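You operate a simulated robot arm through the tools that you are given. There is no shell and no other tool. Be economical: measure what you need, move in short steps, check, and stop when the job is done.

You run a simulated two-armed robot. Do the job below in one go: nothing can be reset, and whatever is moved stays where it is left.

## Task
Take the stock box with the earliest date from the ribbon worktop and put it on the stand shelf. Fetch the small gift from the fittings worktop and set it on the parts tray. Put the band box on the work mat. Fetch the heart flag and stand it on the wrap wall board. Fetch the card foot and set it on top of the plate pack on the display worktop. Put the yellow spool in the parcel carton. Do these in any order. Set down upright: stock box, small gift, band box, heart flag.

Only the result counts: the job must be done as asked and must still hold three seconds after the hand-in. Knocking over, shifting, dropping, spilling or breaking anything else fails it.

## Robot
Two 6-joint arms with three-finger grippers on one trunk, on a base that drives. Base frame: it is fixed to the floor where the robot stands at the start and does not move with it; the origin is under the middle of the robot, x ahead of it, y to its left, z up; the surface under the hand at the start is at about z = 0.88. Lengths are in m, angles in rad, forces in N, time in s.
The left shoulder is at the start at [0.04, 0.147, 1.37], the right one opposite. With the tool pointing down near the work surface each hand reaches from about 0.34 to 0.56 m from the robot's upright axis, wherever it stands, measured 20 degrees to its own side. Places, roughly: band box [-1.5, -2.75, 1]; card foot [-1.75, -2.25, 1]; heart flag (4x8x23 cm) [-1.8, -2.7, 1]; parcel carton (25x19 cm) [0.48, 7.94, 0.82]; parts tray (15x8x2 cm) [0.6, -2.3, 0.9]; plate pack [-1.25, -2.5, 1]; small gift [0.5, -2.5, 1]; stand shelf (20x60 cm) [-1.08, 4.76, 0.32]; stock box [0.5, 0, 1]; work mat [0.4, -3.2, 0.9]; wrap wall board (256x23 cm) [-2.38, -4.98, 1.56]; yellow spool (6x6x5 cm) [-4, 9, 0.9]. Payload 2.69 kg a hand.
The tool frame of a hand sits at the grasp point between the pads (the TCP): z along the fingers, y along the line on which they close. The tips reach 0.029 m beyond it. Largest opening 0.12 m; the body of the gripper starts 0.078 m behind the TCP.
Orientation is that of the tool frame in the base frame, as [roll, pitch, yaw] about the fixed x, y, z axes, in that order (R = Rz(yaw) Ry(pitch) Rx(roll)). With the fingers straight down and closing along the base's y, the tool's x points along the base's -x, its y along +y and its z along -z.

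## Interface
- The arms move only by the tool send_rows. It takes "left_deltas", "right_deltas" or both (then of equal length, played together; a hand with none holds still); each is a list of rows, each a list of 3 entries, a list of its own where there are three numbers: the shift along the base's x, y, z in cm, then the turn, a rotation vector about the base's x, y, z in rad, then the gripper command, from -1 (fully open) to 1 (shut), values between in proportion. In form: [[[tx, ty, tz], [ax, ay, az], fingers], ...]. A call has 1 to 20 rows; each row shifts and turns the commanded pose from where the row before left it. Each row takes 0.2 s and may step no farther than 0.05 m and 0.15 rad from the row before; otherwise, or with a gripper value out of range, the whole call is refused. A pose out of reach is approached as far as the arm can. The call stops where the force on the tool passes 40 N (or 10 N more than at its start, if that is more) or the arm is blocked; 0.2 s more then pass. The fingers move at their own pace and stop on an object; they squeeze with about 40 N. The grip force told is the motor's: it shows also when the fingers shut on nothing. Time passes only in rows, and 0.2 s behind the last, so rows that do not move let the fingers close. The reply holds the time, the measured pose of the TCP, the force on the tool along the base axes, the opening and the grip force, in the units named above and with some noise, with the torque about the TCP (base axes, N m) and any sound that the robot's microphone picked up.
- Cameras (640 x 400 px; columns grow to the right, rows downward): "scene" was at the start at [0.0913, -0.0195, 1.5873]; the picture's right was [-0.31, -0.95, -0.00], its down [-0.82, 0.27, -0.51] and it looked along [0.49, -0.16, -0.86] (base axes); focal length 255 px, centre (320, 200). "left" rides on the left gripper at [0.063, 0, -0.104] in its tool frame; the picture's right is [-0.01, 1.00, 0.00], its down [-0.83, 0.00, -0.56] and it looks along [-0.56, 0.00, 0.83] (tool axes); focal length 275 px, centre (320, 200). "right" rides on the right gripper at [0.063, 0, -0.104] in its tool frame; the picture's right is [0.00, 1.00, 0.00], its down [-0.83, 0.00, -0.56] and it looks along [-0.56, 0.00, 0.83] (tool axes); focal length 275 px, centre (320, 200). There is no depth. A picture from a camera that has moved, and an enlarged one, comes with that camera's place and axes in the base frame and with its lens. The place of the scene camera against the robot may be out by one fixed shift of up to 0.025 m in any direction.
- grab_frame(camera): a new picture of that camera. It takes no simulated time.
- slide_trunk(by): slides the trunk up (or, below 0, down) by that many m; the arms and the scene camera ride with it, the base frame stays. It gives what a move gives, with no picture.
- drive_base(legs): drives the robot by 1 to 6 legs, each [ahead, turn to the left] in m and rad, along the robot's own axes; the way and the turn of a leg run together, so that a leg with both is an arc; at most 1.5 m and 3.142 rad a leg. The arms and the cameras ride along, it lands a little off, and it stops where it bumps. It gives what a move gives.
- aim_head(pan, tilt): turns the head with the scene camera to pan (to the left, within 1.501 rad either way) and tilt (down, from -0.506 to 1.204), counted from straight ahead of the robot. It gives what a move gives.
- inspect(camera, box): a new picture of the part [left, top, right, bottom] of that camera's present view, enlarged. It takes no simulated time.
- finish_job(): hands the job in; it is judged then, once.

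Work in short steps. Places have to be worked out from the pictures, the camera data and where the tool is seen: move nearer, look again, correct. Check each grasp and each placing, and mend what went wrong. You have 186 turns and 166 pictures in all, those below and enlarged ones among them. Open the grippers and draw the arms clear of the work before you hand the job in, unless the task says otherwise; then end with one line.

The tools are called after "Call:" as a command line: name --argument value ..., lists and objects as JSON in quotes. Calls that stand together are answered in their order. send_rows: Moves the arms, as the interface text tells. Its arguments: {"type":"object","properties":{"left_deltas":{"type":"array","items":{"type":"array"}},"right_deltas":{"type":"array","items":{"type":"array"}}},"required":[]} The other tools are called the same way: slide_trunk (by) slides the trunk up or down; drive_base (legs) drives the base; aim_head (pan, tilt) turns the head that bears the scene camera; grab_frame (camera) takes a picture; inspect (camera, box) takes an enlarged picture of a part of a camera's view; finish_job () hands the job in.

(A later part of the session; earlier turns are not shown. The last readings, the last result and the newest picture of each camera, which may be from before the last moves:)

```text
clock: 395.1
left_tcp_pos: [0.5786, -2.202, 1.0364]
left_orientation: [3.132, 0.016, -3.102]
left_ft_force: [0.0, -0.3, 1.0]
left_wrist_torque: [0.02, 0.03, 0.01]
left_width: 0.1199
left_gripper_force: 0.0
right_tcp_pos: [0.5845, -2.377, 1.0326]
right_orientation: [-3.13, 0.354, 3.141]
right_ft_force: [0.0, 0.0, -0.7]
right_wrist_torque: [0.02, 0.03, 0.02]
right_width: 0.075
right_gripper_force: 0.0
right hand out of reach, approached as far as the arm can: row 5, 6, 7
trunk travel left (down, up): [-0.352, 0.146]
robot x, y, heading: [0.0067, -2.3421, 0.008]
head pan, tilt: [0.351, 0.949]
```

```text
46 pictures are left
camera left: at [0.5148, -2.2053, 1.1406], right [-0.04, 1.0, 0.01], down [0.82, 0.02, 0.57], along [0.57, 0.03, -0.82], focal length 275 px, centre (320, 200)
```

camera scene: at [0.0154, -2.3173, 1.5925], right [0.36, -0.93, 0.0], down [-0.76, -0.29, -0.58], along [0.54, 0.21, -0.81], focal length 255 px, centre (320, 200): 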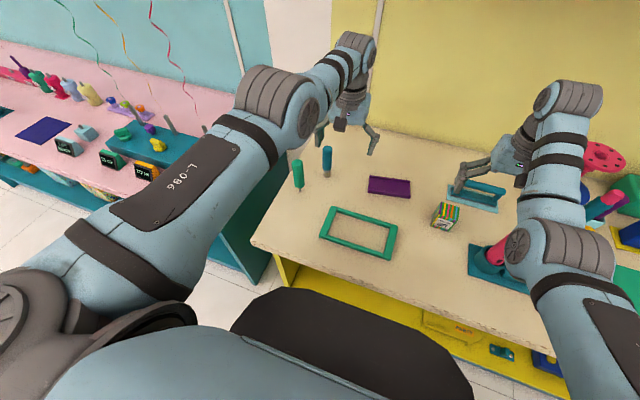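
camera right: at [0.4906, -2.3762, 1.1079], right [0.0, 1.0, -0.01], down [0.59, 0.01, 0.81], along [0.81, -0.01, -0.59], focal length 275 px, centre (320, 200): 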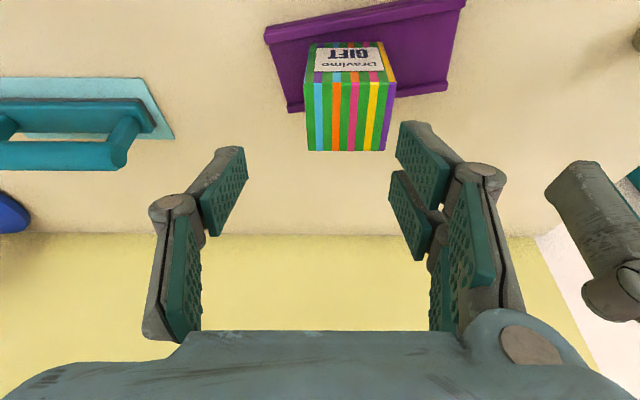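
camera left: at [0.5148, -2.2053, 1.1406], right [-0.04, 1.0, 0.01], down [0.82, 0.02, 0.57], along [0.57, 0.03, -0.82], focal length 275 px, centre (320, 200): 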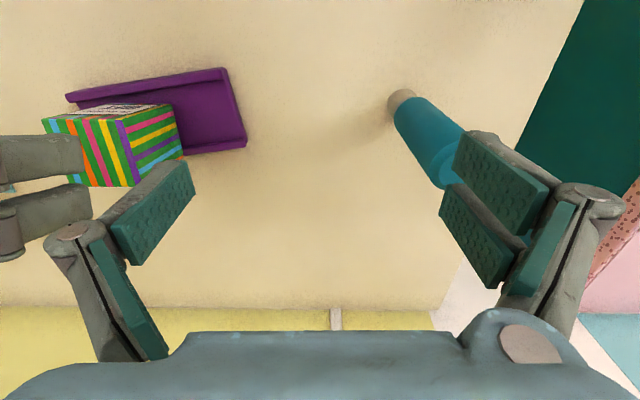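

The gift stands on the tray; the neighbours are untouched. I raise the trunk, straighten the right tool, back off, and drive round to the north side of the display island.

Call:
slide_trunk --by 0.146

Call:
drive_base --legs '[[-0.35, 0]]'

Call:
send_rows --right_deltas '[[[0, -2, -1], [0, 0.12, 0], -1], [[0, -3, -2], [0, 0.12, 0], -1], [[0, -4, -2], [0, 0.114, 0], -1], [[0, -4, 0], [0, 0, 0], -1], [[0, 0, 0], [0, 0, 0], -1]]' --left_deltas '[[[0, 0, -2], [0, 0, 0], -1], [[0, 0, -2], [0, 0, 0], -1], [[0, 0, -2], [0, 0, 0], -1], [[0, 0, 0], [0, 0, 0], -1], [[0, 0, 0], [0, 0, 0], -1]]'

Call:
drive_base --legs '[[0, 1.845], [0.927, 0], [0, 1.287], [1.1, 0], [0, 1.571]]'

Call:
aim_head --pan 0.0 --tilt 0.65

Call:
grab_frame --camera "scene"

```text
clock: 396.8
left_tcp_pos: [0.5765, -2.2011, 1.1842]
left_orientation: [3.133, 0.016, -3.102]
left_ft_force: [-0.2, 0.3, -0.8]
left_wrist_torque: [0.01, -0.01, -0.02]
left_width: 0.1201
left_gripper_force: 0.0
right_tcp_pos: [0.5849, -2.3774, 1.1783]
right_orientation: [-3.131, 0.354, -3.141]
right_ft_force: [-0.6, 0.5, -0.1]
right_wrist_torque: [0.03, 0.01, 0.0]
right_width: 0.075
right_gripper_force: 0.0
trunk travel left (down, up): [-0.497, 0.0]
robot x, y, heading: [0.0097, -2.3468, 0.01]
head pan, tilt: [0.351, 0.949]
```

```text
clock: 399.0
left_tcp_pos: [0.2308, -2.2058, 1.1819]
left_orientation: [3.133, 0.014, -3.102]
left_ft_force: [1.8, 0.1, 0.0]
left_wrist_torque: [-0.02, 0.01, 0.0]
left_width: 0.1199
left_gripper_force: 0.0
right_tcp_pos: [0.2384, -2.381, 1.1763]
right_orientation: [-3.132, 0.353, -3.141]
right_ft_force: [0.3, 0.6, 0.0]
right_wrist_torque: [0.0, 0.03, 0.02]
right_width: 0.0747
right_gripper_force: 0.2
trunk travel left (down, up): [-0.497, 0.0]
robot x, y, heading: [-0.3368, -2.3448, 0.015]
head pan, tilt: [0.351, 0.949]
```

```text
clock: 400.2
left_tcp_pos: [0.2286, -2.2068, 1.1232]
left_orientation: [3.132, 0.016, -3.102]
left_ft_force: [0.1, -0.2, 0.4]
left_wrist_torque: [0.01, 0.01, -0.01]
left_width: 0.1199
left_gripper_force: 0.0
right_tcp_pos: [0.2296, -2.5128, 1.1292]
right_orientation: [-3.132, 0.001, -3.141]
right_ft_force: [0.4, 0.5, 0.6]
right_wrist_torque: [-0.03, -0.03, 0.03]
right_width: 0.12
right_gripper_force: 0.0
right hand out of reach, approached as far as the arm can: row 3
trunk travel left (down, up): [-0.497, 0.0]
robot x, y, heading: [-0.3403, -2.3457, 0.011]
head pan, tilt: [0.351, 0.949]
```

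```text
clock: 421.8
left_tcp_pos: [-1.5896, -2.0377, 1.1234]
left_orientation: [3.132, 0.017, 1.598]
left_ft_force: [-1.0, 0.3, -0.7]
left_wrist_torque: [0.01, -0.02, -0.01]
left_width: 0.1199
left_gripper_force: 0.0
right_tcp_pos: [-1.8952, -2.0352, 1.128]
right_orientation: [-3.133, 0.0, 1.556]
right_ft_force: [0.1, -0.6, 0.9]
right_wrist_torque: [-0.03, 0.0, -0.02]
right_width: 0.12
right_gripper_force: 0.0
trunk travel left (down, up): [-0.497, 0.0]
robot x, y, heading: [-1.7229, -1.468, -1.572]
head pan, tilt: [0.351, 0.949]
```

```text
clock: 422.6
left_tcp_pos: [-1.5905, -2.0371, 1.1249]
left_orientation: [3.132, 0.016, 1.598]
left_ft_force: [0.3, -0.8, 0.0]
left_wrist_torque: [-0.05, 0.03, 0.0]
left_width: 0.1199
left_gripper_force: 0.1
right_tcp_pos: [-1.8943, -2.0354, 1.1286]
right_orientation: [-3.132, 0.0, 1.558]
right_ft_force: [-0.7, 0.6, -0.1]
right_wrist_torque: [0.0, 0.01, 0.0]
right_width: 0.1199
right_gripper_force: 0.1
trunk travel left (down, up): [-0.497, 0.0]
robot x, y, heading: [-1.7198, -1.4669, -1.575]
head pan, tilt: [0.0, 0.649]
```

```text
45 pictures are left
camera scene: at [-1.7155, -1.5731, 1.6173], right [-1.0, 0.0, 0.0], down [0.0, 0.61, -0.8], along [0.0, -0.8, -0.61], focal length 255 px, centre (320, 200)
```

scene: 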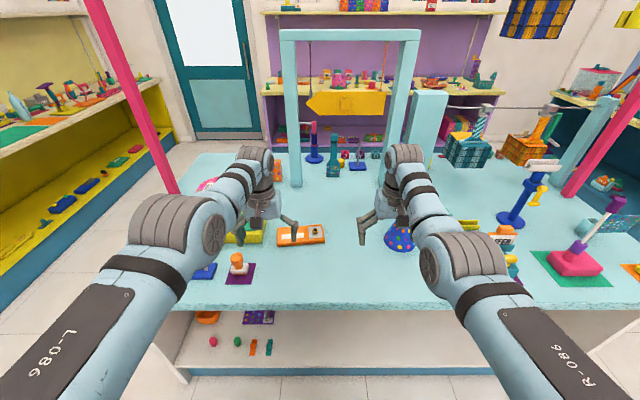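

I enlarge the island's objects to identify the card foot, plate pack, band box and heart flag.

Call:
inspect --camera "scene" --box '[180, 120, 420, 270]'

Call:
inspect --camera "scene" --box '[420, 180, 560, 270]'

```text
2.67 times, centred on (300, 195) of scene
camera zoom: at [-1.7155, -1.5731, 1.6173], right [-1.0, 0.0, 0.0], down [0.0, 0.61, -0.8], along [0.0, -0.8, -0.61], focal length 680 px, centre (373, 213)
```

zoom: 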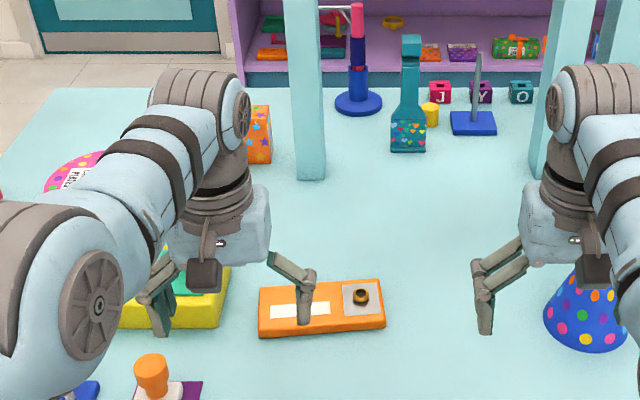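

```text
4.44 times, centred on (490, 225) of scene
camera zoom: at [-1.7155, -1.5731, 1.6173], right [-1.0, 0.0, 0.0], down [0.0, 0.61, -0.8], along [0.0, -0.8, -0.61], focal length 1134 px, centre (-436, 89)
```

zoom: 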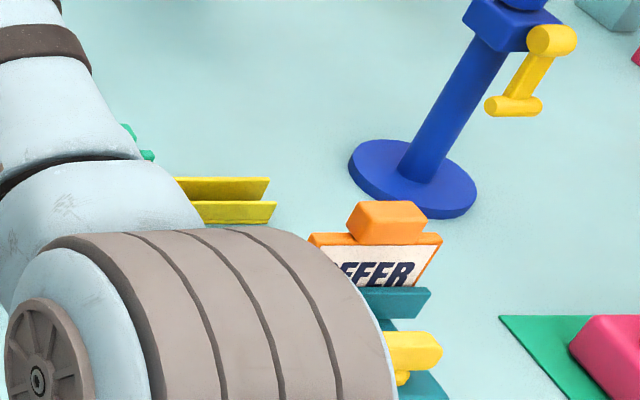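

The heart flag (teal, hearts) is at ≈[-1.78,-2.72], band box (orange polka) ≈[-1.50,-2.69]. I check the orange base with the brass ring from the left wrist camera.

Call:
inspect --camera "left" --box '[160, 60, 480, 260]'

```text
2.00 times, centred on (320, 160) of left
camera zoom: at [-1.5899, -1.9726, 1.2266], right [1.0, 0.02, 0.01], down [0.01, -0.82, 0.57], along [0.02, -0.57, -0.82], focal length 551 px, centre (320, 280)
```

zoom: 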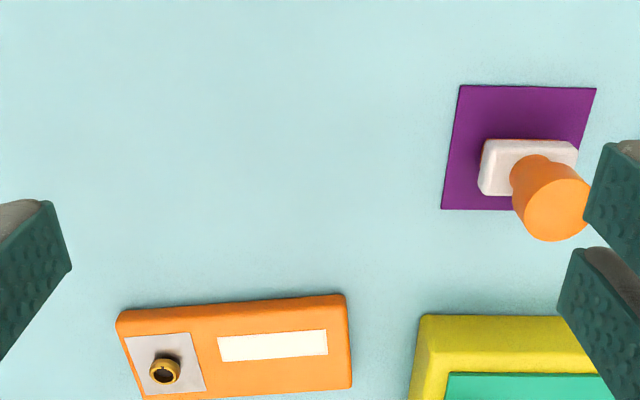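

The brass ring piece on the orange pad sits at ≈[-1.70,-2.27], nearest to the given card-foot place. I shift the base so the right hand comes over it for a close look.

Call:
drive_base --legs '[[0, 0.58], [0.34, 0], [0, -0.58]]'

Call:
grab_frame --camera "right"

```text
clock: 428.1
left_tcp_pos: [-1.3959, -2.3259, 1.1234]
left_orientation: [3.135, 0.016, 1.603]
left_ft_force: [-0.7, -0.5, 0.3]
left_wrist_torque: [-0.01, 0.02, -0.05]
left_width: 0.1202
left_gripper_force: 0.0
right_tcp_pos: [-1.7017, -2.3234, 1.1271]
right_orientation: [-3.131, 0.0, 1.562]
right_ft_force: [0.0, 0.4, -0.2]
right_wrist_torque: [0.02, 0.02, -0.02]
right_width: 0.1204
right_gripper_force: 0.0
trunk travel left (down, up): [-0.497, 0.0]
robot x, y, heading: [-1.5332, -1.7537, -1.567]
head pan, tilt: [0.0, 0.649]
```

```text
41 pictures are left
camera right: at [-1.7001, -2.2604, 1.2322], right [1.0, 0.0, -0.01], down [0.0, -0.83, 0.56], along [-0.01, -0.56, -0.83], focal length 275 px, centre (320, 200)
```

right: 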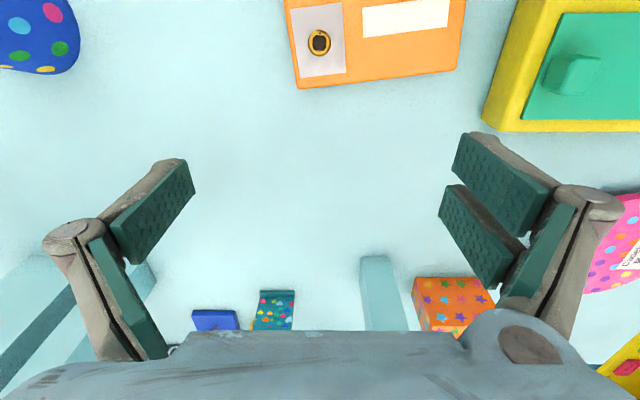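

I take one close enlargement of the ring and pad to judge what it is.

Call:
inspect --camera "right" --box '[270, 0, 490, 100]'

```text
2.91 times, centred on (380, 50) of right
camera zoom: at [-1.7001, -2.2604, 1.2322], right [1.0, 0.0, -0.01], down [0.0, -0.83, 0.56], along [-0.01, -0.56, -0.83], focal length 801 px, centre (146, 636)
```

zoom: 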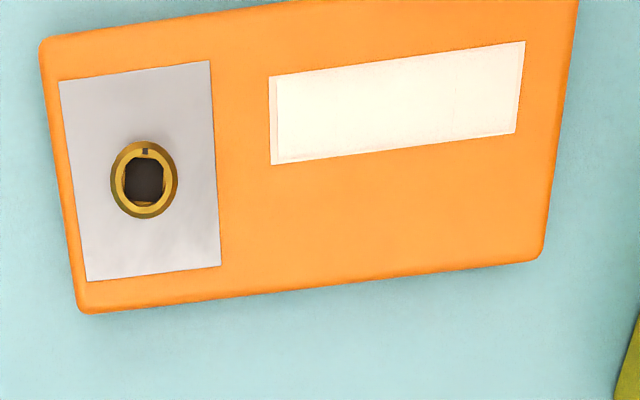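

The piece is a base with a brass socket — a stand's foot with a card strip, about 17.5×8.5 cm centred ≈[-1.65,-2.278]; I take it as the card foot. I turn the right tool 90° to grip across its short side and come over it.

Call:
drive_base --legs '[[0.025, 0]]'

Call:
send_rows --right_deltas "[[[0, 0, 0], [0, 0, -0.1428], -1], [[0, 0, 0], [0, 0, -0.1428], -1], [[0, 0, 0], [0, 0, -0.1428], -1], [[0, 0, 0], [0, 0, -0.1428], -1], [[0, 0, 0], [0, 0, -0.1428], -1], [[0, 0, 0], [0, 0, -0.1428], -1], [[0, 0, 0], [0, 0, -0.1428], -1], [[0, 0, 0], [0, 0, -0.1428], -1], [[0, 0, 0], [0, 0, -0.1428], -1], [[0, 0, 0], [0, 0, -0.1428], -1], [[1, 0, -2], [0, 0, -0.1428], -1], [[2, 2, -4], [0, 0, -0.1, 0][0:3], -1], [[2, 2, -4], [0, 0, 0], -1], [[0, 1, -3], [0, 0, 0], -1], [[0, 0, 0], [0, 0, 0], -1]]"

Call:
grab_frame --camera "right"

```text
clock: 428.9
left_tcp_pos: [-1.3978, -2.346, 1.1265]
left_orientation: [3.134, 0.021, 1.603]
left_ft_force: [0.0, 0.5, -0.5]
left_wrist_torque: [-0.07, -0.01, 0.0]
left_width: 0.1199
left_gripper_force: 0.1
right_tcp_pos: [-1.7022, -2.3433, 1.1307]
right_orientation: [-3.133, 0.004, 1.562]
right_ft_force: [-0.1, 0.4, -0.4]
right_wrist_torque: [-0.1, -0.01, -0.04]
right_width: 0.1201
right_gripper_force: 0.0
trunk travel left (down, up): [-0.497, 0.0]
robot x, y, heading: [-1.5345, -1.7819, -1.573]
head pan, tilt: [0.0, 0.649]
```

```text
refused: the rows could not be read
```

```text
39 pictures are left
camera right: at [-1.7009, -2.2797, 1.2346], right [1.0, 0.0, -0.01], down [0.0, -0.83, 0.56], along [-0.01, -0.56, -0.83], focal length 275 px, centre (320, 200)
```

right: 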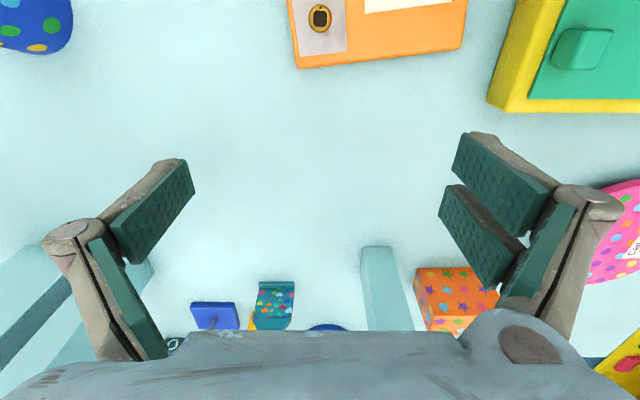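

A typo made the rows unreadable; I resend them correctly.

Call:
send_rows --right_deltas '[[[0, 0, 0], [0, 0, -0.1428], -1], [[0, 0, 0], [0, 0, -0.1428], -1], [[0, 0, 0], [0, 0, -0.1428], -1], [[0, 0, 0], [0, 0, -0.1428], -1], [[0, 0, 0], [0, 0, -0.1428], -1], [[0, 0, 0], [0, 0, -0.1428], -1], [[0, 0, 0], [0, 0, -0.1428], -1], [[0, 0, 0], [0, 0, -0.1428], -1], [[0, 0, 0], [0, 0, -0.1428], -1], [[0, 0, 0], [0, 0, -0.1428], -1], [[1, 0, -2], [0, 0, -0.1428], -1], [[2, 2, -4], [0, 0, 0], -1], [[2, 2, -4], [0, 0, 0], -1], [[0, 2, -3], [0, 0, 0], -1], [[0, 0, 0], [0, 0, 0], -1]]'

Call:
grab_frame --camera "right"

```text
clock: 432.1
left_tcp_pos: [-1.3982, -2.3499, 1.1231]
left_orientation: [3.131, 0.017, 1.603]
left_ft_force: [0.1, -0.1, 0.0]
left_wrist_torque: [0.01, -0.01, -0.03]
left_width: 0.12
left_gripper_force: 0.0
right_tcp_pos: [-1.6532, -2.288, 0.9978]
right_orientation: [-3.133, 0.0, -0.009]
right_ft_force: [-0.3, -0.4, 0.4]
right_wrist_torque: [0.02, 0.0, -0.04]
right_width: 0.12
right_gripper_force: 0.1
trunk travel left (down, up): [-0.497, 0.0]
robot x, y, heading: [-1.5323, -1.7831, -1.57]
head pan, tilt: [0.0, 0.649]
```

```text
38 pictures are left
camera right: at [-1.5882, -2.2891, 1.1018], right [0.0, -1.0, -0.01], down [-0.83, 0.0, 0.56], along [-0.56, 0.01, -0.83], focal length 275 px, centre (320, 200)
```

right: 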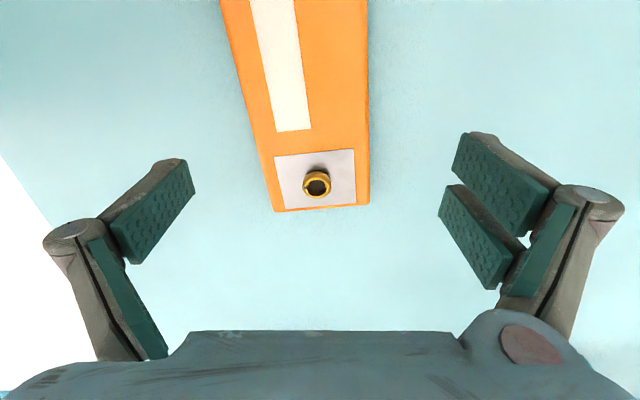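

The foot is ~7.5 cm wide, centre ≈[-1.627,-2.28], turned ~0.11 rad. I align, descend, and close.

Call:
send_rows --right_deltas '[[[1.2, 0.4, -2], [0, 0, 0.11], -1], [[1.1, 0.4, -2], [0, 0, 0], -1], [[0, 0, -1.8], [0, 0, 0], -1], [[0, 0, -0.8], [0, 0, 0], -1], [[0, 0, 0], [0, 0, 0], 0], [[0, 0, 0], [0, 0, 0], 1], [[0, 0, 0], [0, 0, 0], 1]]'

Call:
grab_frame --camera "right"

```text
clock: 433.7
left_tcp_pos: [-1.3966, -2.3503, 1.1247]
left_orientation: [3.134, 0.015, 1.6]
left_ft_force: [0.1, 0.8, 0.1]
left_wrist_torque: [0.03, -0.02, 0.03]
left_width: 0.1199
left_gripper_force: 0.0
right_tcp_pos: [-1.631, -2.2809, 0.9318]
right_orientation: [-3.132, 0.002, 0.1]
right_ft_force: [0.0, 0.6, 0.8]
right_wrist_torque: [-0.04, -0.02, -0.02]
right_width: 0.0
right_gripper_force: 15.8
trunk travel left (down, up): [-0.497, 0.0]
robot x, y, heading: [-1.5347, -1.779, -1.57]
head pan, tilt: [0.0, 0.649]
```

```text
37 pictures are left
camera right: at [-1.5664, -2.2743, 1.0361], right [0.11, -0.99, -0.01], down [-0.83, -0.09, 0.56], along [-0.55, -0.05, -0.83], focal length 275 px, centre (320, 200)
```

right: 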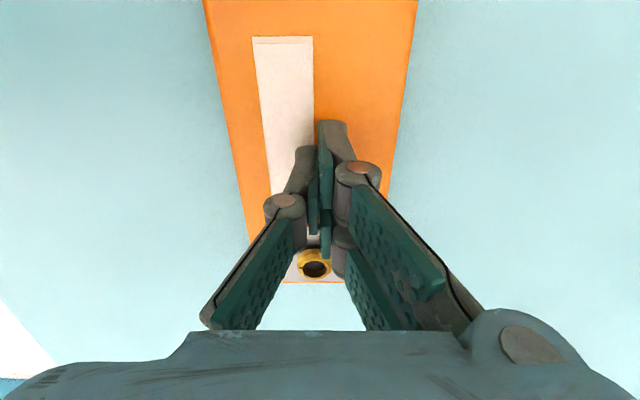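

The fingers closed above it: the island top is lower than I assumed. I open and descend further until touching the top.

Call:
send_rows --right_deltas '[[[0, 0, 0.5], [0, 0, 0], -1], [[0, 0, 0], [0, 0, 0], -1], [[0, 0, 0], [0, 0, 0], -1], [[0, 0, 0], [0, 0, 0], -1], [[0, 0, -1.2], [0, 0, 0], -1], [[0, 0, -1], [0, 0, 0], -1], [[0, 0, -0.7], [0, 0, 0], -1], [[0, 0, -0.6], [0, 0, 0], -1], [[0, 0, -0.5], [0, 0, 0], -1], [[0, 0, -0.5], [0, 0, 0], -1], [[0, 0, -0.5], [0, 0, 0], -1]]'

```text
clock: 436.1
left_tcp_pos: [-1.397, -2.351, 1.1245]
left_orientation: [3.132, 0.016, 1.602]
left_ft_force: [0.4, 0.4, 0.8]
left_wrist_torque: [0.0, -0.01, 0.02]
left_width: 0.1199
left_gripper_force: 0.0
right_tcp_pos: [-1.6333, -2.2735, 0.8916]
right_orientation: [-3.13, 0.001, 0.102]
right_ft_force: [-0.6, 0.7, 0.2]
right_wrist_torque: [-0.01, 0.01, 0.02]
right_width: 0.1202
right_gripper_force: 0.0
right hand out of reach, approached as far as the arm can: row 9, 11
trunk travel left (down, up): [-0.497, 0.0]
robot x, y, heading: [-1.5371, -1.7788, -1.566]
head pan, tilt: [0.0, 0.649]
```

No contact yet at tips 0.863; I try closing here.

Call:
send_rows --right_deltas '[[[0, 0, 0], [0, 0, 0], 0], [[0, 0, 0], [0, 0, 0], 1], [[0, 0, 0], [0, 0, 0], 1], [[0, 0, 0], [0, 0, 0], 1]]'

```text
clock: 436.6
left_tcp_pos: [-1.397, -2.3396, 1.1306]
left_orientation: [3.136, 0.025, 1.601]
left_ft_force: [-0.7, 1.2, 0.8]
left_wrist_torque: [-0.11, 0.02, -0.02]
left_width: 0.1201
left_gripper_force: 0.1
right_tcp_pos: [-1.6332, -2.2711, 0.9018]
right_orientation: [3.126, 0.005, 0.1]
right_ft_force: [-2.3, -3.7, 31.7]
right_wrist_torque: [1.75, 0.0, 0.22]
right_width: 0.0899
right_gripper_force: 44.7
trunk travel left (down, up): [-0.497, 0.0]
robot x, y, heading: [-1.5306, -1.7809, -1.574]
head pan, tilt: [0.0, 0.649]
stopped in row 2 (right hand): the force on the tool passed its limit at 46 N (the readings are from after the stop); the commanded pose is now the measured one
```

Gripped at 0.09 — the foot's width. I lift and check.

Call:
send_rows --right_deltas '[[[0, 0, 0.8], [0, 0, 0], 1], [[0, 0, 1.5], [0, 0, 0], 1], [[0, 0, 3], [0, 0, 0], 1], [[0, -1, 4], [0, 0, 0], 1], [[0, -1.5, 4], [0, 0, 0], 1], [[0, -1.5, 3], [0, 0, 0], 1], [[0, 0, 0], [0, 0, 0], 1]]'

Call:
grab_frame --camera "right"

```text
clock: 437.0
left_tcp_pos: [-1.3971, -2.3443, 1.1261]
left_orientation: [3.133, 0.021, 1.6]
left_ft_force: [0.5, -0.1, 1.6]
left_wrist_torque: [-0.02, 0.01, -0.03]
left_width: 0.1201
left_gripper_force: 0.0
right_tcp_pos: [-1.6335, -2.2737, 0.9018]
right_orientation: [3.14, 0.004, 0.1]
right_ft_force: [0.5, 8.5, 20.9]
right_wrist_torque: [-0.33, 0.05, -0.06]
right_width: 0.0899
right_gripper_force: 39.8
trunk travel left (down, up): [-0.497, 0.0]
robot x, y, heading: [-1.5336, -1.7805, -1.568]
head pan, tilt: [0.0, 0.649]
stopped in row 1 (right hand): the force on the tool passed its limit at 54 N (the readings are from after the stop); the commanded pose is now the measured one
```

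```text
36 pictures are left
camera right: at [-1.569, -2.2664, 1.005], right [0.1, -0.99, 0.0], down [-0.82, -0.09, 0.56], along [-0.56, -0.06, -0.83], focal length 275 px, centre (320, 200)
```

right: 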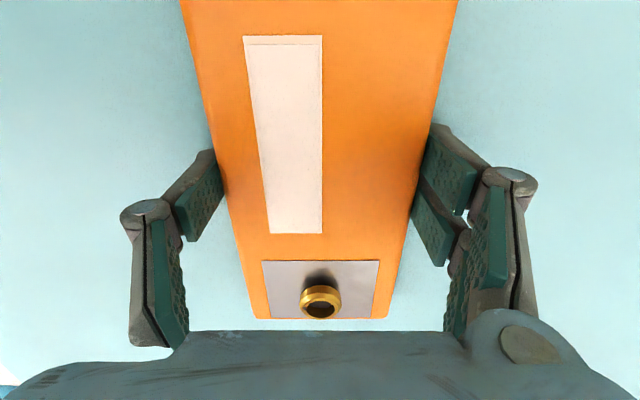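

Firmly gripped; residual tip contact tripped the limit. I lift again slowly.

Call:
send_rows --right_deltas '[[[0, 0, 0.3], [0, 0, 0], 1], [[0, 0, 0.6], [0, 0, 0], 1], [[0, 0, 1.5], [0, 0, 0], 1], [[0, 0, 3], [0, 0, 0], 1], [[0, -1, 4], [0, 0, 0], 1], [[0, -1.5, 4], [0, 0, 0], 1], [[0, -1.5, 4], [0, 0, 0], 1], [[0, 0, 0], [0, 0, 0], 1]]'

```text
clock: 438.8
left_tcp_pos: [-1.3982, -2.35, 1.1225]
left_orientation: [3.132, 0.015, 1.599]
left_ft_force: [0.8, 0.5, 0.7]
left_wrist_torque: [0.04, 0.0, 0.0]
left_width: 0.1203
left_gripper_force: 0.0
right_tcp_pos: [-1.6319, -2.3336, 1.0637]
right_orientation: [-3.135, 0.002, 0.099]
right_ft_force: [0.6, 0.2, -5.2]
right_wrist_torque: [0.04, -0.09, -0.02]
right_width: 0.0902
right_gripper_force: 40.2
right hand out of reach, approached as far as the arm can: row 2, 3, 4, 5, 7
trunk travel left (down, up): [-0.497, 0.0]
robot x, y, heading: [-1.5343, -1.7826, -1.572]
head pan, tilt: [0.0, 0.649]
```

Lifted cleanly. A tall pole blocks the plate pack from the east, so I go around to the island's south side and face north.

Call:
drive_base --legs '[[-0.35, 0], [0, 1.572], [1.03, 0], [0, -1.571], [1.0, 0], [1.02, 0]]'

Call:
aim_head --pan -0.9 --tilt 0.4

Call:
grab_frame --camera "scene"

```text
clock: 463.2
left_tcp_pos: [-0.4016, -4.0226, 1.1238]
left_orientation: [3.134, 0.015, 1.584]
left_ft_force: [0.5, -0.2, 0.1]
left_wrist_torque: [0.0, -0.01, -0.03]
left_width: 0.1201
left_gripper_force: 0.1
right_tcp_pos: [-0.6359, -4.0018, 1.0641]
right_orientation: [-3.135, 0.002, 0.083]
right_ft_force: [0.8, 0.3, -4.3]
right_wrist_torque: [-0.02, -0.1, 0.07]
right_width: 0.0895
right_gripper_force: 39.7
trunk travel left (down, up): [-0.497, 0.0]
robot x, y, heading: [-0.5257, -3.4518, -1.585]
head pan, tilt: [0.0, 0.649]
```

```text
clock: 464.4
left_tcp_pos: [-0.4029, -4.0243, 1.1229]
left_orientation: [3.133, 0.018, 1.584]
left_ft_force: [-0.3, 0.7, -0.1]
left_wrist_torque: [0.02, -0.03, 0.0]
left_width: 0.1201
left_gripper_force: 0.2
right_tcp_pos: [-0.6361, -4.0033, 1.0632]
right_orientation: [-3.135, 0.002, 0.084]
right_ft_force: [-0.1, 0.7, -4.3]
right_wrist_torque: [0.07, -0.05, 0.0]
right_width: 0.0897
right_gripper_force: 39.5
trunk travel left (down, up): [-0.497, 0.0]
robot x, y, heading: [-0.5275, -3.452, -1.589]
head pan, tilt: [-0.901, 0.4]
```

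```text
35 pictures are left
camera scene: at [-0.5955, -3.5284, 1.6398], right [-0.61, 0.79, 0.0], down [0.31, 0.24, -0.92], along [-0.73, -0.56, -0.39], focal length 255 px, centre (320, 200)
```

scene: 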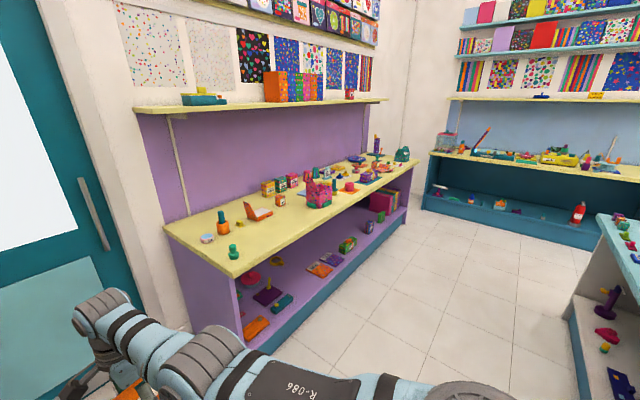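

The wrap wall board is the high yellow shelf over the purple counter to the south. First the card foot: I move along the island's south side and face north.

Call:
drive_base --legs '[[0, -1.553], [0.75, 0], [0, -1.571]]'

Call:
aim_head --pan 0.0 --tilt 0.65

Call:
grab_frame --camera "scene"

```text
clock: 476.1
left_tcp_pos: [-1.4103, -2.8742, 1.1236]
left_orientation: [3.134, 0.016, -1.559]
left_ft_force: [0.4, 0.4, -0.3]
left_wrist_torque: [0.0, 0.01, 0.03]
left_width: 0.12
left_gripper_force: 0.0
right_tcp_pos: [-1.1767, -2.8976, 1.0628]
right_orientation: [-3.132, 0.001, -3.059]
right_ft_force: [0.9, -0.5, -4.2]
right_wrist_torque: [-0.04, 0.1, -0.03]
right_width: 0.0895
right_gripper_force: 40.0
trunk travel left (down, up): [-0.497, 0.0]
robot x, y, heading: [-1.2832, -3.4489, 1.559]
head pan, tilt: [-0.901, 0.4]
```

```text
clock: 477.4
left_tcp_pos: [-1.4096, -2.8747, 1.1235]
left_orientation: [3.131, 0.015, -1.559]
left_ft_force: [-0.1, 0.7, 0.1]
left_wrist_torque: [-0.02, 0.01, 0.0]
left_width: 0.1199
left_gripper_force: 0.1
right_tcp_pos: [-1.1764, -2.8976, 1.0641]
right_orientation: [-3.133, 0.002, -3.06]
right_ft_force: [-0.6, -0.2, -4.9]
right_wrist_torque: [-0.03, 0.07, -0.02]
right_width: 0.0896
right_gripper_force: 40.2
trunk travel left (down, up): [-0.497, 0.0]
robot x, y, heading: [-1.2799, -3.4463, 1.562]
head pan, tilt: [0.0, 0.649]
```

```text
34 pictures are left
camera scene: at [-1.2754, -3.3377, 1.6173], right [1.0, -0.02, 0.0], down [-0.01, -0.61, -0.8], along [0.01, 0.8, -0.61], focal length 255 px, centre (320, 200)
```

scene: 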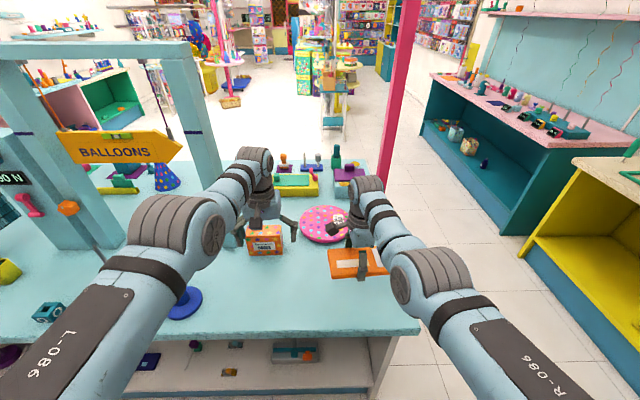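

Plate pack ≈[-1.25,-2.56] is too far for a straight-down tool from here. Plan: turn the tool so the foot lies fore-aft, rest it on the clear island spot, regrip with a forward-tilted tool, then reach out. First rotate and approach.

Call:
send_rows --right_deltas '[[[0, 0, 0], [0, 0, 0.1427], 1], [[0, 0, 0], [0, 0, 0.1427], 1], [[0, 0, 0], [0, 0, 0.1427], 1], [[0, 0, 0], [0, 0, 0.1427], 1], [[0, 0, 0], [0, 0, 0.1427], 1], [[0, 0, 0], [0, 0, 0.1427], 1], [[0, 0, 0], [0, 0, 0.1427], 1], [[0, 0, 0], [0, 0, 0.1427], 1], [[0, 0, 0], [0, 0, 0.1427], 1], [[0, 0, 0], [0, 0, 0.1427], 1], [[0, 0, 0], [0, 0, 0.06], 1], [[0, 0, 0], [0, 0, 0], 1]]'

Call:
drive_base --legs '[[0.21, 0]]'

Call:
send_rows --right_deltas '[[[0, 0, -3], [0, 0, 0], 1], [[0, -2, -3], [0, 0, 0], 1], [[0, -3, -3], [0, 0, 0], 1], [[0, -3, -2], [0, 0, 0], 1], [[0, -3, -1], [0, 0, 0], 1], [[0, 0, 0], [0, 0, 0], 1]]'

Call:
grab_frame --camera "right"

```text
clock: 479.9
left_tcp_pos: [-1.4096, -2.8747, 1.1233]
left_orientation: [3.132, 0.018, -1.558]
left_ft_force: [0.3, -0.1, 0.3]
left_wrist_torque: [-0.01, 0.02, 0.02]
left_width: 0.1202
left_gripper_force: 0.1
right_tcp_pos: [-1.1768, -2.8971, 1.0634]
right_orientation: [-3.135, 0.001, -1.57]
right_ft_force: [-0.6, -0.4, -5.0]
right_wrist_torque: [-0.05, 0.03, 0.05]
right_width: 0.0895
right_gripper_force: 40.0
trunk travel left (down, up): [-0.497, 0.0]
robot x, y, heading: [-1.2848, -3.4475, 1.549]
head pan, tilt: [0.0, 0.649]
```

```text
clock: 481.6
left_tcp_pos: [-1.4062, -2.6695, 1.1262]
left_orientation: [3.133, 0.02, -1.56]
left_ft_force: [-0.5, -0.4, 0.0]
left_wrist_torque: [0.04, 0.01, 0.01]
left_width: 0.12
left_gripper_force: 0.1
right_tcp_pos: [-1.1735, -2.6919, 1.0661]
right_orientation: [-3.135, 0.007, -1.569]
right_ft_force: [-0.3, -0.7, -4.2]
right_wrist_torque: [-0.03, -0.02, 0.02]
right_width: 0.0894
right_gripper_force: 40.5
trunk travel left (down, up): [-0.497, 0.0]
robot x, y, heading: [-1.2837, -3.2357, 1.554]
head pan, tilt: [0.0, 0.649]
```

```text
clock: 483.0
left_tcp_pos: [-1.4049, -2.6677, 1.1249]
left_orientation: [3.133, 0.018, -1.56]
left_ft_force: [0.3, -0.5, 0.0]
left_wrist_torque: [0.01, 0.03, 0.01]
left_width: 0.1199
left_gripper_force: 0.0
right_tcp_pos: [-1.1884, -2.7382, 0.9187]
right_orientation: [-3.133, 0.001, -1.572]
right_ft_force: [1.0, -2.1, 8.8]
right_wrist_torque: [1.05, 0.67, -0.01]
right_width: 0.0898
right_gripper_force: 40.1
right hand out of reach, approached as far as the arm can: row 2, 3, 4, 5
trunk travel left (down, up): [-0.497, 0.0]
robot x, y, heading: [-1.2773, -3.2379, 1.555]
head pan, tilt: [0.0, 0.649]
```

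```text
33 pictures are left
camera right: at [-1.1882, -2.8004, 1.0234], right [-1.0, 0.0, -0.01], down [-0.01, 0.83, 0.56], along [0.0, 0.56, -0.83], focal length 275 px, centre (320, 200)
```

right: 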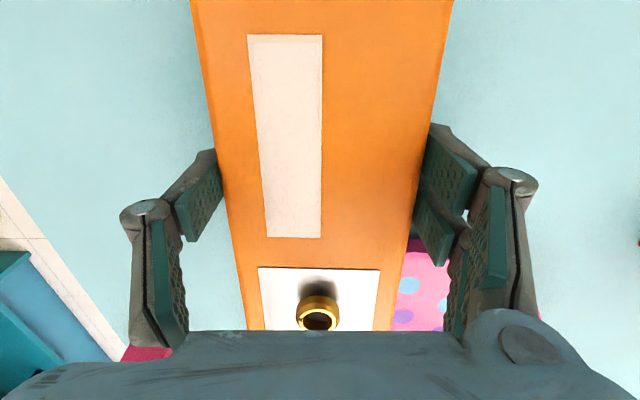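

The foot's far end touches the plate pack. I raise 1.5 cm, pull back 6 cm and then lower onto the clear surface.

Call:
send_rows --right_deltas '[[[0, 0, 1], [0, 0, 0], 1], [[0, -3, 0], [0, 0, 0], 1], [[0, -3, -0.5], [0, 0, 0], 1], [[0, -1, -0.5], [0, 0, 0], 1], [[0, 0, -0.6], [0, 0, 0], 1], [[0, 0, -0.6], [0, 0, 0], 1], [[0, 0, -0.5], [0, 0, 0], 1], [[0, 0, -0.4], [0, 0, 0], 1]]'

```text
clock: 483.9
left_tcp_pos: [-1.4064, -2.6706, 1.1264]
left_orientation: [3.132, 0.02, -1.557]
left_ft_force: [-0.3, 0.2, -0.7]
left_wrist_torque: [-0.01, 0.0, -0.02]
left_width: 0.1199
left_gripper_force: 0.1
right_tcp_pos: [-1.2027, -2.7526, 0.9026]
right_orientation: [-3.133, 0.009, -1.571]
right_ft_force: [0.4, -8.1, 19.0]
right_wrist_torque: [-0.57, 0.54, 0.55]
right_width: 0.089
right_gripper_force: 39.8
right hand out of reach, approached as far as the arm can: row 1, 2, 3, 4
trunk travel left (down, up): [-0.497, 0.0]
robot x, y, heading: [-1.2832, -3.2364, 1.555]
head pan, tilt: [0.0, 0.649]
stopped in row 4 (right hand): the force on the tool passed its limit at 53 N (the readings are from after the stop); the commanded pose is now the measured one
```

The inner limit keeps it forward. I lift 2 cm and back the base 8 cm instead, then look.

Call:
send_rows --right_deltas '[[[0, 0, 1], [0, 0, 0], 1], [[0, 0.5, 1.5], [0, 0, 0], 1], [[0, 0, 0], [0, 0, 0], 1]]'

Call:
drive_base --legs '[[-0.08, 0]]'

Call:
grab_frame --camera "scene"

```text
clock: 484.7
left_tcp_pos: [-1.4068, -2.6666, 1.1245]
left_orientation: [3.133, 0.016, -1.558]
left_ft_force: [-0.1, -0.6, 0.4]
left_wrist_torque: [0.03, 0.0, 0.02]
left_width: 0.12
left_gripper_force: 0.0
right_tcp_pos: [-1.204, -2.7399, 0.9217]
right_orientation: [-3.132, 0.002, -1.57]
right_ft_force: [0.7, 0.0, -3.8]
right_wrist_torque: [-0.08, 0.01, -0.04]
right_width: 0.0891
right_gripper_force: 40.1
right hand out of reach, approached as far as the arm can: row 1
trunk travel left (down, up): [-0.497, 0.0]
robot x, y, heading: [-1.2847, -3.2376, 1.56]
head pan, tilt: [0.0, 0.649]
```

```text
clock: 485.8
left_tcp_pos: [-1.4073, -2.7308, 1.1165]
left_orientation: [3.133, 0.002, -1.559]
left_ft_force: [0.2, 0.8, -0.3]
left_wrist_torque: [-0.06, 0.01, -0.02]
left_width: 0.1196
left_gripper_force: 0.2
right_tcp_pos: [-1.2038, -2.8068, 0.9146]
right_orientation: [-3.133, -0.009, -1.57]
right_ft_force: [0.7, 1.7, -5.8]
right_wrist_torque: [-0.15, -0.01, -0.02]
right_width: 0.0891
right_gripper_force: 39.5
trunk travel left (down, up): [-0.497, 0.0]
robot x, y, heading: [-1.2837, -3.3215, 1.556]
head pan, tilt: [0.0, 0.649]
```

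```text
32 pictures are left
camera scene: at [-1.2734, -3.1882, 1.6163], right [1.0, -0.02, 0.0], down [-0.01, -0.62, -0.79], along [0.01, 0.79, -0.62], focal length 255 px, centre (320, 200)
```

scene: 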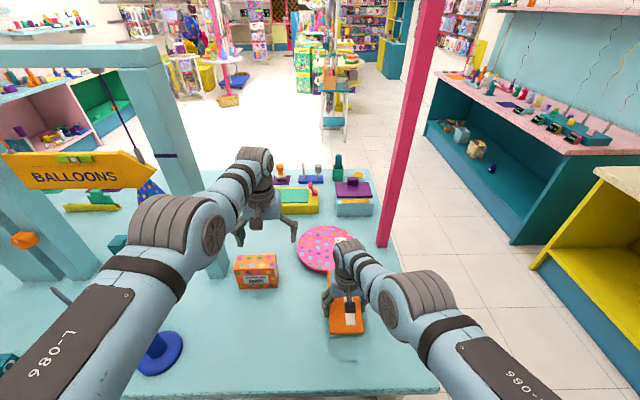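

Now the foot is over clear surface. I lower it to contact, open, and rise above it.

Call:
send_rows --right_deltas '[[[0, 0, -0.5], [0, 0, 0], 1], [[0, 0, -0.4], [0, 0, 0], 1], [[0, 0, -0.4], [0, 0, 0], 1], [[0, 0, -0.4], [0, 0, 0], 1]]'

Call:
send_rows --right_deltas '[[[0, 0, 0.1], [0, 0, 0], 0.2], [[0, 0, 0], [0, 0, 0], -0.3], [[0, 0, 0], [0, 0, 0], -1], [[0, 0, 0], [0, 0, 0], -1], [[0, 0, 2.5], [0, 0, 0], -1], [[0, 0, 2.5], [0, 0, 0], -1], [[0, 0, 0], [0, 0, 0], -1]]'

Call:
drive_base --legs '[[-0.14, 0]]'

Call:
send_rows --right_deltas '[[[0, 2.5, 0], [0.12, 0, 0], -1], [[0, 3, 0], [0.12, 0, 0], -1], [[0, 3, 0], [0.12, 0, 0], -1], [[0, 3, 0], [0.12, 0, 0], -1], [[0, 2.5, 0], [0.12, 0, 0], -1], [[0, 0, 0], [0, 0, 0], -1]]'

Call:
grab_frame --camera "right"

```text
clock: 486.8
left_tcp_pos: [-1.4072, -2.7454, 1.1238]
left_orientation: [3.134, 0.017, -1.559]
left_ft_force: [0.8, 0.5, 0.7]
left_wrist_torque: [0.01, -0.02, 0.02]
left_width: 0.1199
left_gripper_force: 0.1
right_tcp_pos: [-1.2008, -2.8233, 0.9061]
right_orientation: [-3.134, 0.007, -1.57]
right_ft_force: [0.2, -0.5, -5.6]
right_wrist_torque: [-0.05, -0.03, -0.02]
right_width: 0.0892
right_gripper_force: 40.1
right hand out of reach, approached as far as the arm can: row 3
trunk travel left (down, up): [-0.497, 0.0]
robot x, y, heading: [-1.2828, -3.3159, 1.553]
head pan, tilt: [0.0, 0.649]
```

```text
clock: 488.4
left_tcp_pos: [-1.4082, -2.7456, 1.1224]
left_orientation: [3.132, 0.015, -1.558]
left_ft_force: [0.5, -0.1, 0.1]
left_wrist_torque: [-0.02, 0.0, 0.01]
left_width: 0.12
left_gripper_force: 0.0
right_tcp_pos: [-1.2063, -2.8058, 0.9497]
right_orientation: [-3.131, 0.002, -1.572]
right_ft_force: [0.9, 0.4, -0.1]
right_wrist_torque: [-0.05, 0.0, -0.02]
right_width: 0.12
right_gripper_force: 0.1
right hand out of reach, approached as far as the arm can: row 5, 6
trunk travel left (down, up): [-0.497, 0.0]
robot x, y, heading: [-1.2866, -3.3175, 1.553]
head pan, tilt: [0.0, 0.649]
```

```text
clock: 489.7
left_tcp_pos: [-1.4099, -2.8778, 1.1202]
left_orientation: [3.131, 0.01, -1.558]
left_ft_force: [-0.7, 1.8, 0.0]
left_wrist_torque: [-0.03, -0.01, 0.01]
left_width: 0.1202
left_gripper_force: 0.1
right_tcp_pos: [-1.2098, -2.9389, 0.9465]
right_orientation: [-3.132, -0.004, -1.573]
right_ft_force: [0.4, 0.1, 0.0]
right_wrist_torque: [-0.03, -0.01, 0.06]
right_width: 0.1201
right_gripper_force: 0.1
trunk travel left (down, up): [-0.497, 0.0]
robot x, y, heading: [-1.2802, -3.4538, 1.555]
head pan, tilt: [0.0, 0.649]
```

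```text
clock: 491.1
left_tcp_pos: [-1.4102, -2.8829, 1.1227]
left_orientation: [3.134, 0.014, -1.559]
left_ft_force: [-1.1, -1.0, -1.0]
left_wrist_torque: [-0.02, 0.0, -0.01]
left_width: 0.12
left_gripper_force: 0.0
right_tcp_pos: [-1.1929, -2.827, 0.956]
right_orientation: [-3.133, 0.603, -1.572]
right_ft_force: [-0.1, -0.2, -0.8]
right_wrist_torque: [0.0, -0.01, -0.02]
right_width: 0.1198
right_gripper_force: 0.1
right hand out of reach, approached as far as the arm can: row 2, 3, 4, 5
trunk travel left (down, up): [-0.497, 0.0]
robot x, y, heading: [-1.2825, -3.4589, 1.553]
head pan, tilt: [0.0, 0.649]
```

```text
31 pictures are left
camera right: at [-1.1929, -2.9377, 1.0062], right [-1.0, 0.0, -0.01], down [-0.01, 0.37, 0.93], along [0.01, 0.93, -0.37], focal length 275 px, centre (320, 200)
```

right: 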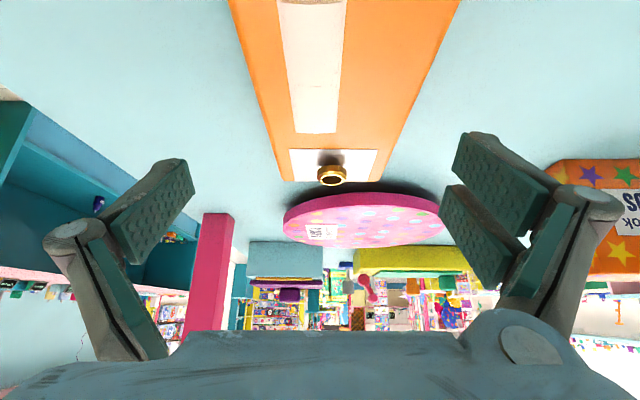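

The tilted tool straddles the foot. I shift x slightly, lower to z≈0.908 and close, then lift.

Call:
send_rows --right_deltas '[[[-0.8, 0, -1.5], [0, 0, 0], -1], [[0, 0, -1.5], [0, 0, 0], -1], [[0, 0, -1.2], [0, 0, 0], -1], [[0, 0, -0.7], [0, 0, 0], -1], [[0, 0, 0], [0, 0, 0], 0], [[0, 0, 0], [0, 0, 0], 1], [[0, 0, 0], [0, 0, 0], 1]]'

Call:
send_rows --right_deltas '[[[0, 0, 0.5], [0, 0, 0], 1], [[0, 0, 1], [0, 0, 0], 1], [[0, 0, 2.5], [0, 0, 0], 1], [[0, 0, 3], [0, 0, 0], 1], [[0, 0, 3], [0, 0, 0], 1], [[0, 0, 0], [0, 0, 0], 1]]'

Call:
grab_frame --camera "right"

```text
clock: 492.7
left_tcp_pos: [-1.4123, -2.8876, 1.1256]
left_orientation: [3.137, 0.02, -1.557]
left_ft_force: [0.5, -0.5, 0.4]
left_wrist_torque: [0.04, -0.02, 0.0]
left_width: 0.12
left_gripper_force: 0.0
right_tcp_pos: [-1.2002, -2.8512, 0.9277]
right_orientation: [-3.133, 0.608, -1.569]
right_ft_force: [-4.0, 3.9, 5.0]
right_wrist_torque: [-0.5, -0.25, -0.24]
right_width: 0.0059
right_gripper_force: 14.6
right hand out of reach, approached as far as the arm can: row 1, 2, 3
trunk travel left (down, up): [-0.497, 0.0]
robot x, y, heading: [-1.2827, -3.4531, 1.554]
head pan, tilt: [0.0, 0.649]
```

```text
clock: 494.1
left_tcp_pos: [-1.4099, -2.8832, 1.1226]
left_orientation: [3.133, 0.015, -1.557]
left_ft_force: [-0.4, 0.4, -0.4]
left_wrist_torque: [0.0, 0.01, -0.02]
left_width: 0.12
left_gripper_force: 0.1
right_tcp_pos: [-1.1988, -2.8437, 1.0222]
right_orientation: [-3.133, 0.601, -1.573]
right_ft_force: [0.3, -0.6, -0.3]
right_wrist_torque: [-0.03, 0.02, 0.04]
right_width: 0.0
right_gripper_force: 28.5
trunk travel left (down, up): [-0.497, 0.0]
robot x, y, heading: [-1.2866, -3.4559, 1.559]
head pan, tilt: [0.0, 0.649]
```

```text
30 pictures are left
camera right: at [-1.199, -2.9551, 1.0719], right [-1.0, 0.0, -0.01], down [-0.01, 0.37, 0.93], along [0.01, 0.93, -0.37], focal length 275 px, centre (320, 200)
```

right: 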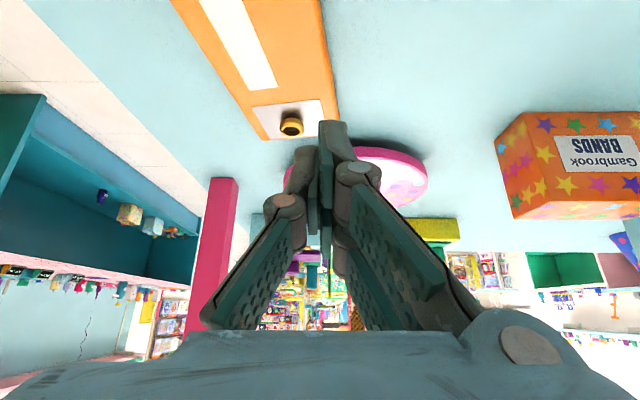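

The fingers closed just above the foot and nudged it; it now lies at ≈[-1.158,-2.81], turned ~0.15 rad. I move the base 6 cm closer, align, and go lower (z≈0.895).

Call:
drive_base --legs '[[0.07, 0]]'

Call:
send_rows --right_deltas '[[[2, 0, -1], [0, 0, 0.075], -1], [[1.9, -0.5, -2], [0, 0, 0.075], -1], [[0, -0.5, -2.5], [0, 0, 0], -1], [[0, 0, -2.5], [0, 0, 0], -1], [[0, 0, 0], [0, 0, 0], -1]]'

Call:
grab_frame --camera "right"

```text
clock: 495.1
left_tcp_pos: [-1.4045, -2.7955, 1.1371]
left_orientation: [-3.141, 0.066, -1.558]
left_ft_force: [-0.9, -1.2, -1.7]
left_wrist_torque: [0.18, -0.08, 0.01]
left_width: 0.12
left_gripper_force: 0.0
right_tcp_pos: [-1.2, -2.7786, 1.0223]
right_orientation: [-3.134, 0.604, -1.574]
right_ft_force: [0.6, 3.5, -4.9]
right_wrist_torque: [0.01, -0.08, -0.06]
right_width: 0.0
right_gripper_force: 28.7
trunk travel left (down, up): [-0.497, 0.0]
robot x, y, heading: [-1.2824, -3.3875, 1.554]
head pan, tilt: [0.0, 0.649]
```

```text
clock: 496.3
left_tcp_pos: [-1.404, -2.7975, 1.1417]
left_orientation: [-3.141, 0.078, -1.556]
left_ft_force: [0.0, 0.0, -0.2]
left_wrist_torque: [-0.03, -0.02, 0.0]
left_width: 0.12
left_gripper_force: 0.1
right_tcp_pos: [-1.1588, -2.7934, 0.9438]
right_orientation: [-3.134, 0.608, -1.425]
right_ft_force: [-0.3, -0.2, 0.4]
right_wrist_torque: [-0.01, 0.03, -0.04]
right_width: 0.1198
right_gripper_force: 0.0
trunk travel left (down, up): [-0.497, 0.0]
robot x, y, heading: [-1.2814, -3.3849, 1.556]
head pan, tilt: [0.0, 0.649]
```

```text
29 pictures are left
camera right: at [-1.1434, -2.9031, 0.9927], right [-0.99, -0.15, -0.01], down [-0.06, 0.36, 0.93], along [-0.13, 0.92, -0.37], focal length 275 px, centre (320, 200)
```

right: 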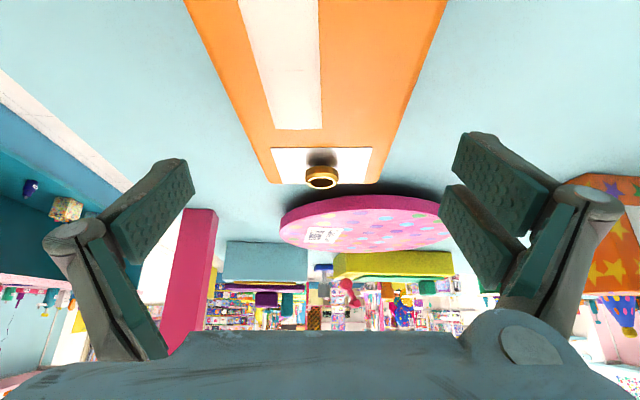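

Well aligned. I lower to ≈0.895 and close.

Call:
send_rows --right_deltas '[[[0, 0, -2], [0, 0, 0], -1], [[0, 0, -1.5], [0, 0, 0], -1], [[0, 0, -1.3], [0, 0, 0], -1], [[0, 0, 0], [0, 0, 0], -1], [[0, 0, 0], [0, 0, 0], 0], [[0, 0, 0], [0, 0, 0], 1], [[0, 0, 0], [0, 0, 0], 1]]'

```text
clock: 497.7
left_tcp_pos: [-1.4074, -2.8081, 1.149]
left_orientation: [-3.14, 0.091, -1.555]
left_ft_force: [0.9, 0.3, 0.4]
left_wrist_torque: [-0.02, 0.03, 0.0]
left_width: 0.1198
left_gripper_force: 0.1
right_tcp_pos: [-1.1658, -2.7976, 0.9088]
right_orientation: [3.141, 0.635, -1.429]
right_ft_force: [-1.3, -11.6, 43.4]
right_wrist_torque: [-1.54, 2.2, 0.11]
right_width: 0.0922
right_gripper_force: 39.0
trunk travel left (down, up): [-0.497, 0.0]
robot x, y, heading: [-1.2873, -3.3881, 1.558]
head pan, tilt: [0.0, 0.649]
stopped in row 6 (right hand): the force on the tool passed its limit at 45 N (the readings are from after the stop); the commanded pose is now the measured one
```

Gripped (0.092). I lift gently.

Call:
send_rows --right_deltas '[[[0, 0, 0.3], [0, 0, 0], 1], [[0, 0, 0.5], [0, 0, 0], 1], [[0, 0, 1.0], [0, 0, 0], 1], [[0, 0, 2], [0, 0, 0], 1], [[0, 0, 3], [0, 0, 0], 1], [[-1, 0, 3], [0, 0, 0], 1], [[-3, 0, 0], [0, 0, 0], 1], [[-3, 0, 0], [0, 0, 0], 1], [[-2.2, 0, 0], [0, 0, 0], 1], [[0, 0, 0], [0, 0, 0], 1]]'

Call:
drive_base --legs '[[0.18, 0]]'

Call:
grab_frame --camera "right"

```text
clock: 500.1
left_tcp_pos: [-1.4044, -2.7978, 1.1431]
left_orientation: [-3.139, 0.082, -1.555]
left_ft_force: [0.6, 1.0, -0.2]
left_wrist_torque: [0.01, 0.0, 0.02]
left_width: 0.12
left_gripper_force: 0.1
right_tcp_pos: [-1.2153, -2.7862, 0.9901]
right_orientation: [-3.078, 0.611, -1.432]
right_ft_force: [-0.8, -0.6, -5.0]
right_wrist_torque: [-0.03, -0.01, 0.01]
right_width: 0.0899
right_gripper_force: 40.3
trunk travel left (down, up): [-0.497, 0.0]
robot x, y, heading: [-1.2858, -3.3837, 1.555]
head pan, tilt: [0.0, 0.649]
stopped in row 10 (right hand): the arm was blocked; the commanded pose is now the measured one
```

```text
clock: 501.6
left_tcp_pos: [-1.4025, -2.6252, 1.1459]
left_orientation: [-3.141, 0.085, -1.557]
left_ft_force: [0.1, 0.5, -0.1]
left_wrist_torque: [0.04, -0.02, 0.01]
left_width: 0.1203
left_gripper_force: 0.1
right_tcp_pos: [-1.2122, -2.6112, 0.992]
right_orientation: [-3.081, 0.613, -1.431]
right_ft_force: [0.6, -0.8, -4.9]
right_wrist_torque: [-0.07, 0.01, 0.01]
right_width: 0.0896
right_gripper_force: 39.8
trunk travel left (down, up): [-0.497, 0.0]
robot x, y, heading: [-1.2804, -3.2068, 1.556]
head pan, tilt: [0.0, 0.649]
```

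```text
28 pictures are left
camera right: at [-1.2023, -2.7218, 1.0403], right [-0.99, -0.11, -0.05], down [-0.09, 0.35, 0.93], along [-0.08, 0.93, -0.36], focal length 275 px, centre (320, 200)
```

right: 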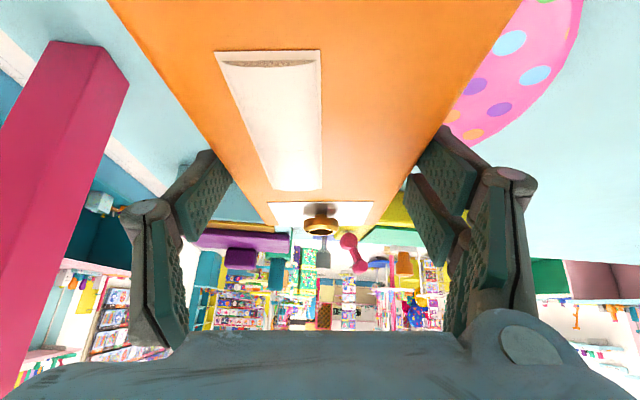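

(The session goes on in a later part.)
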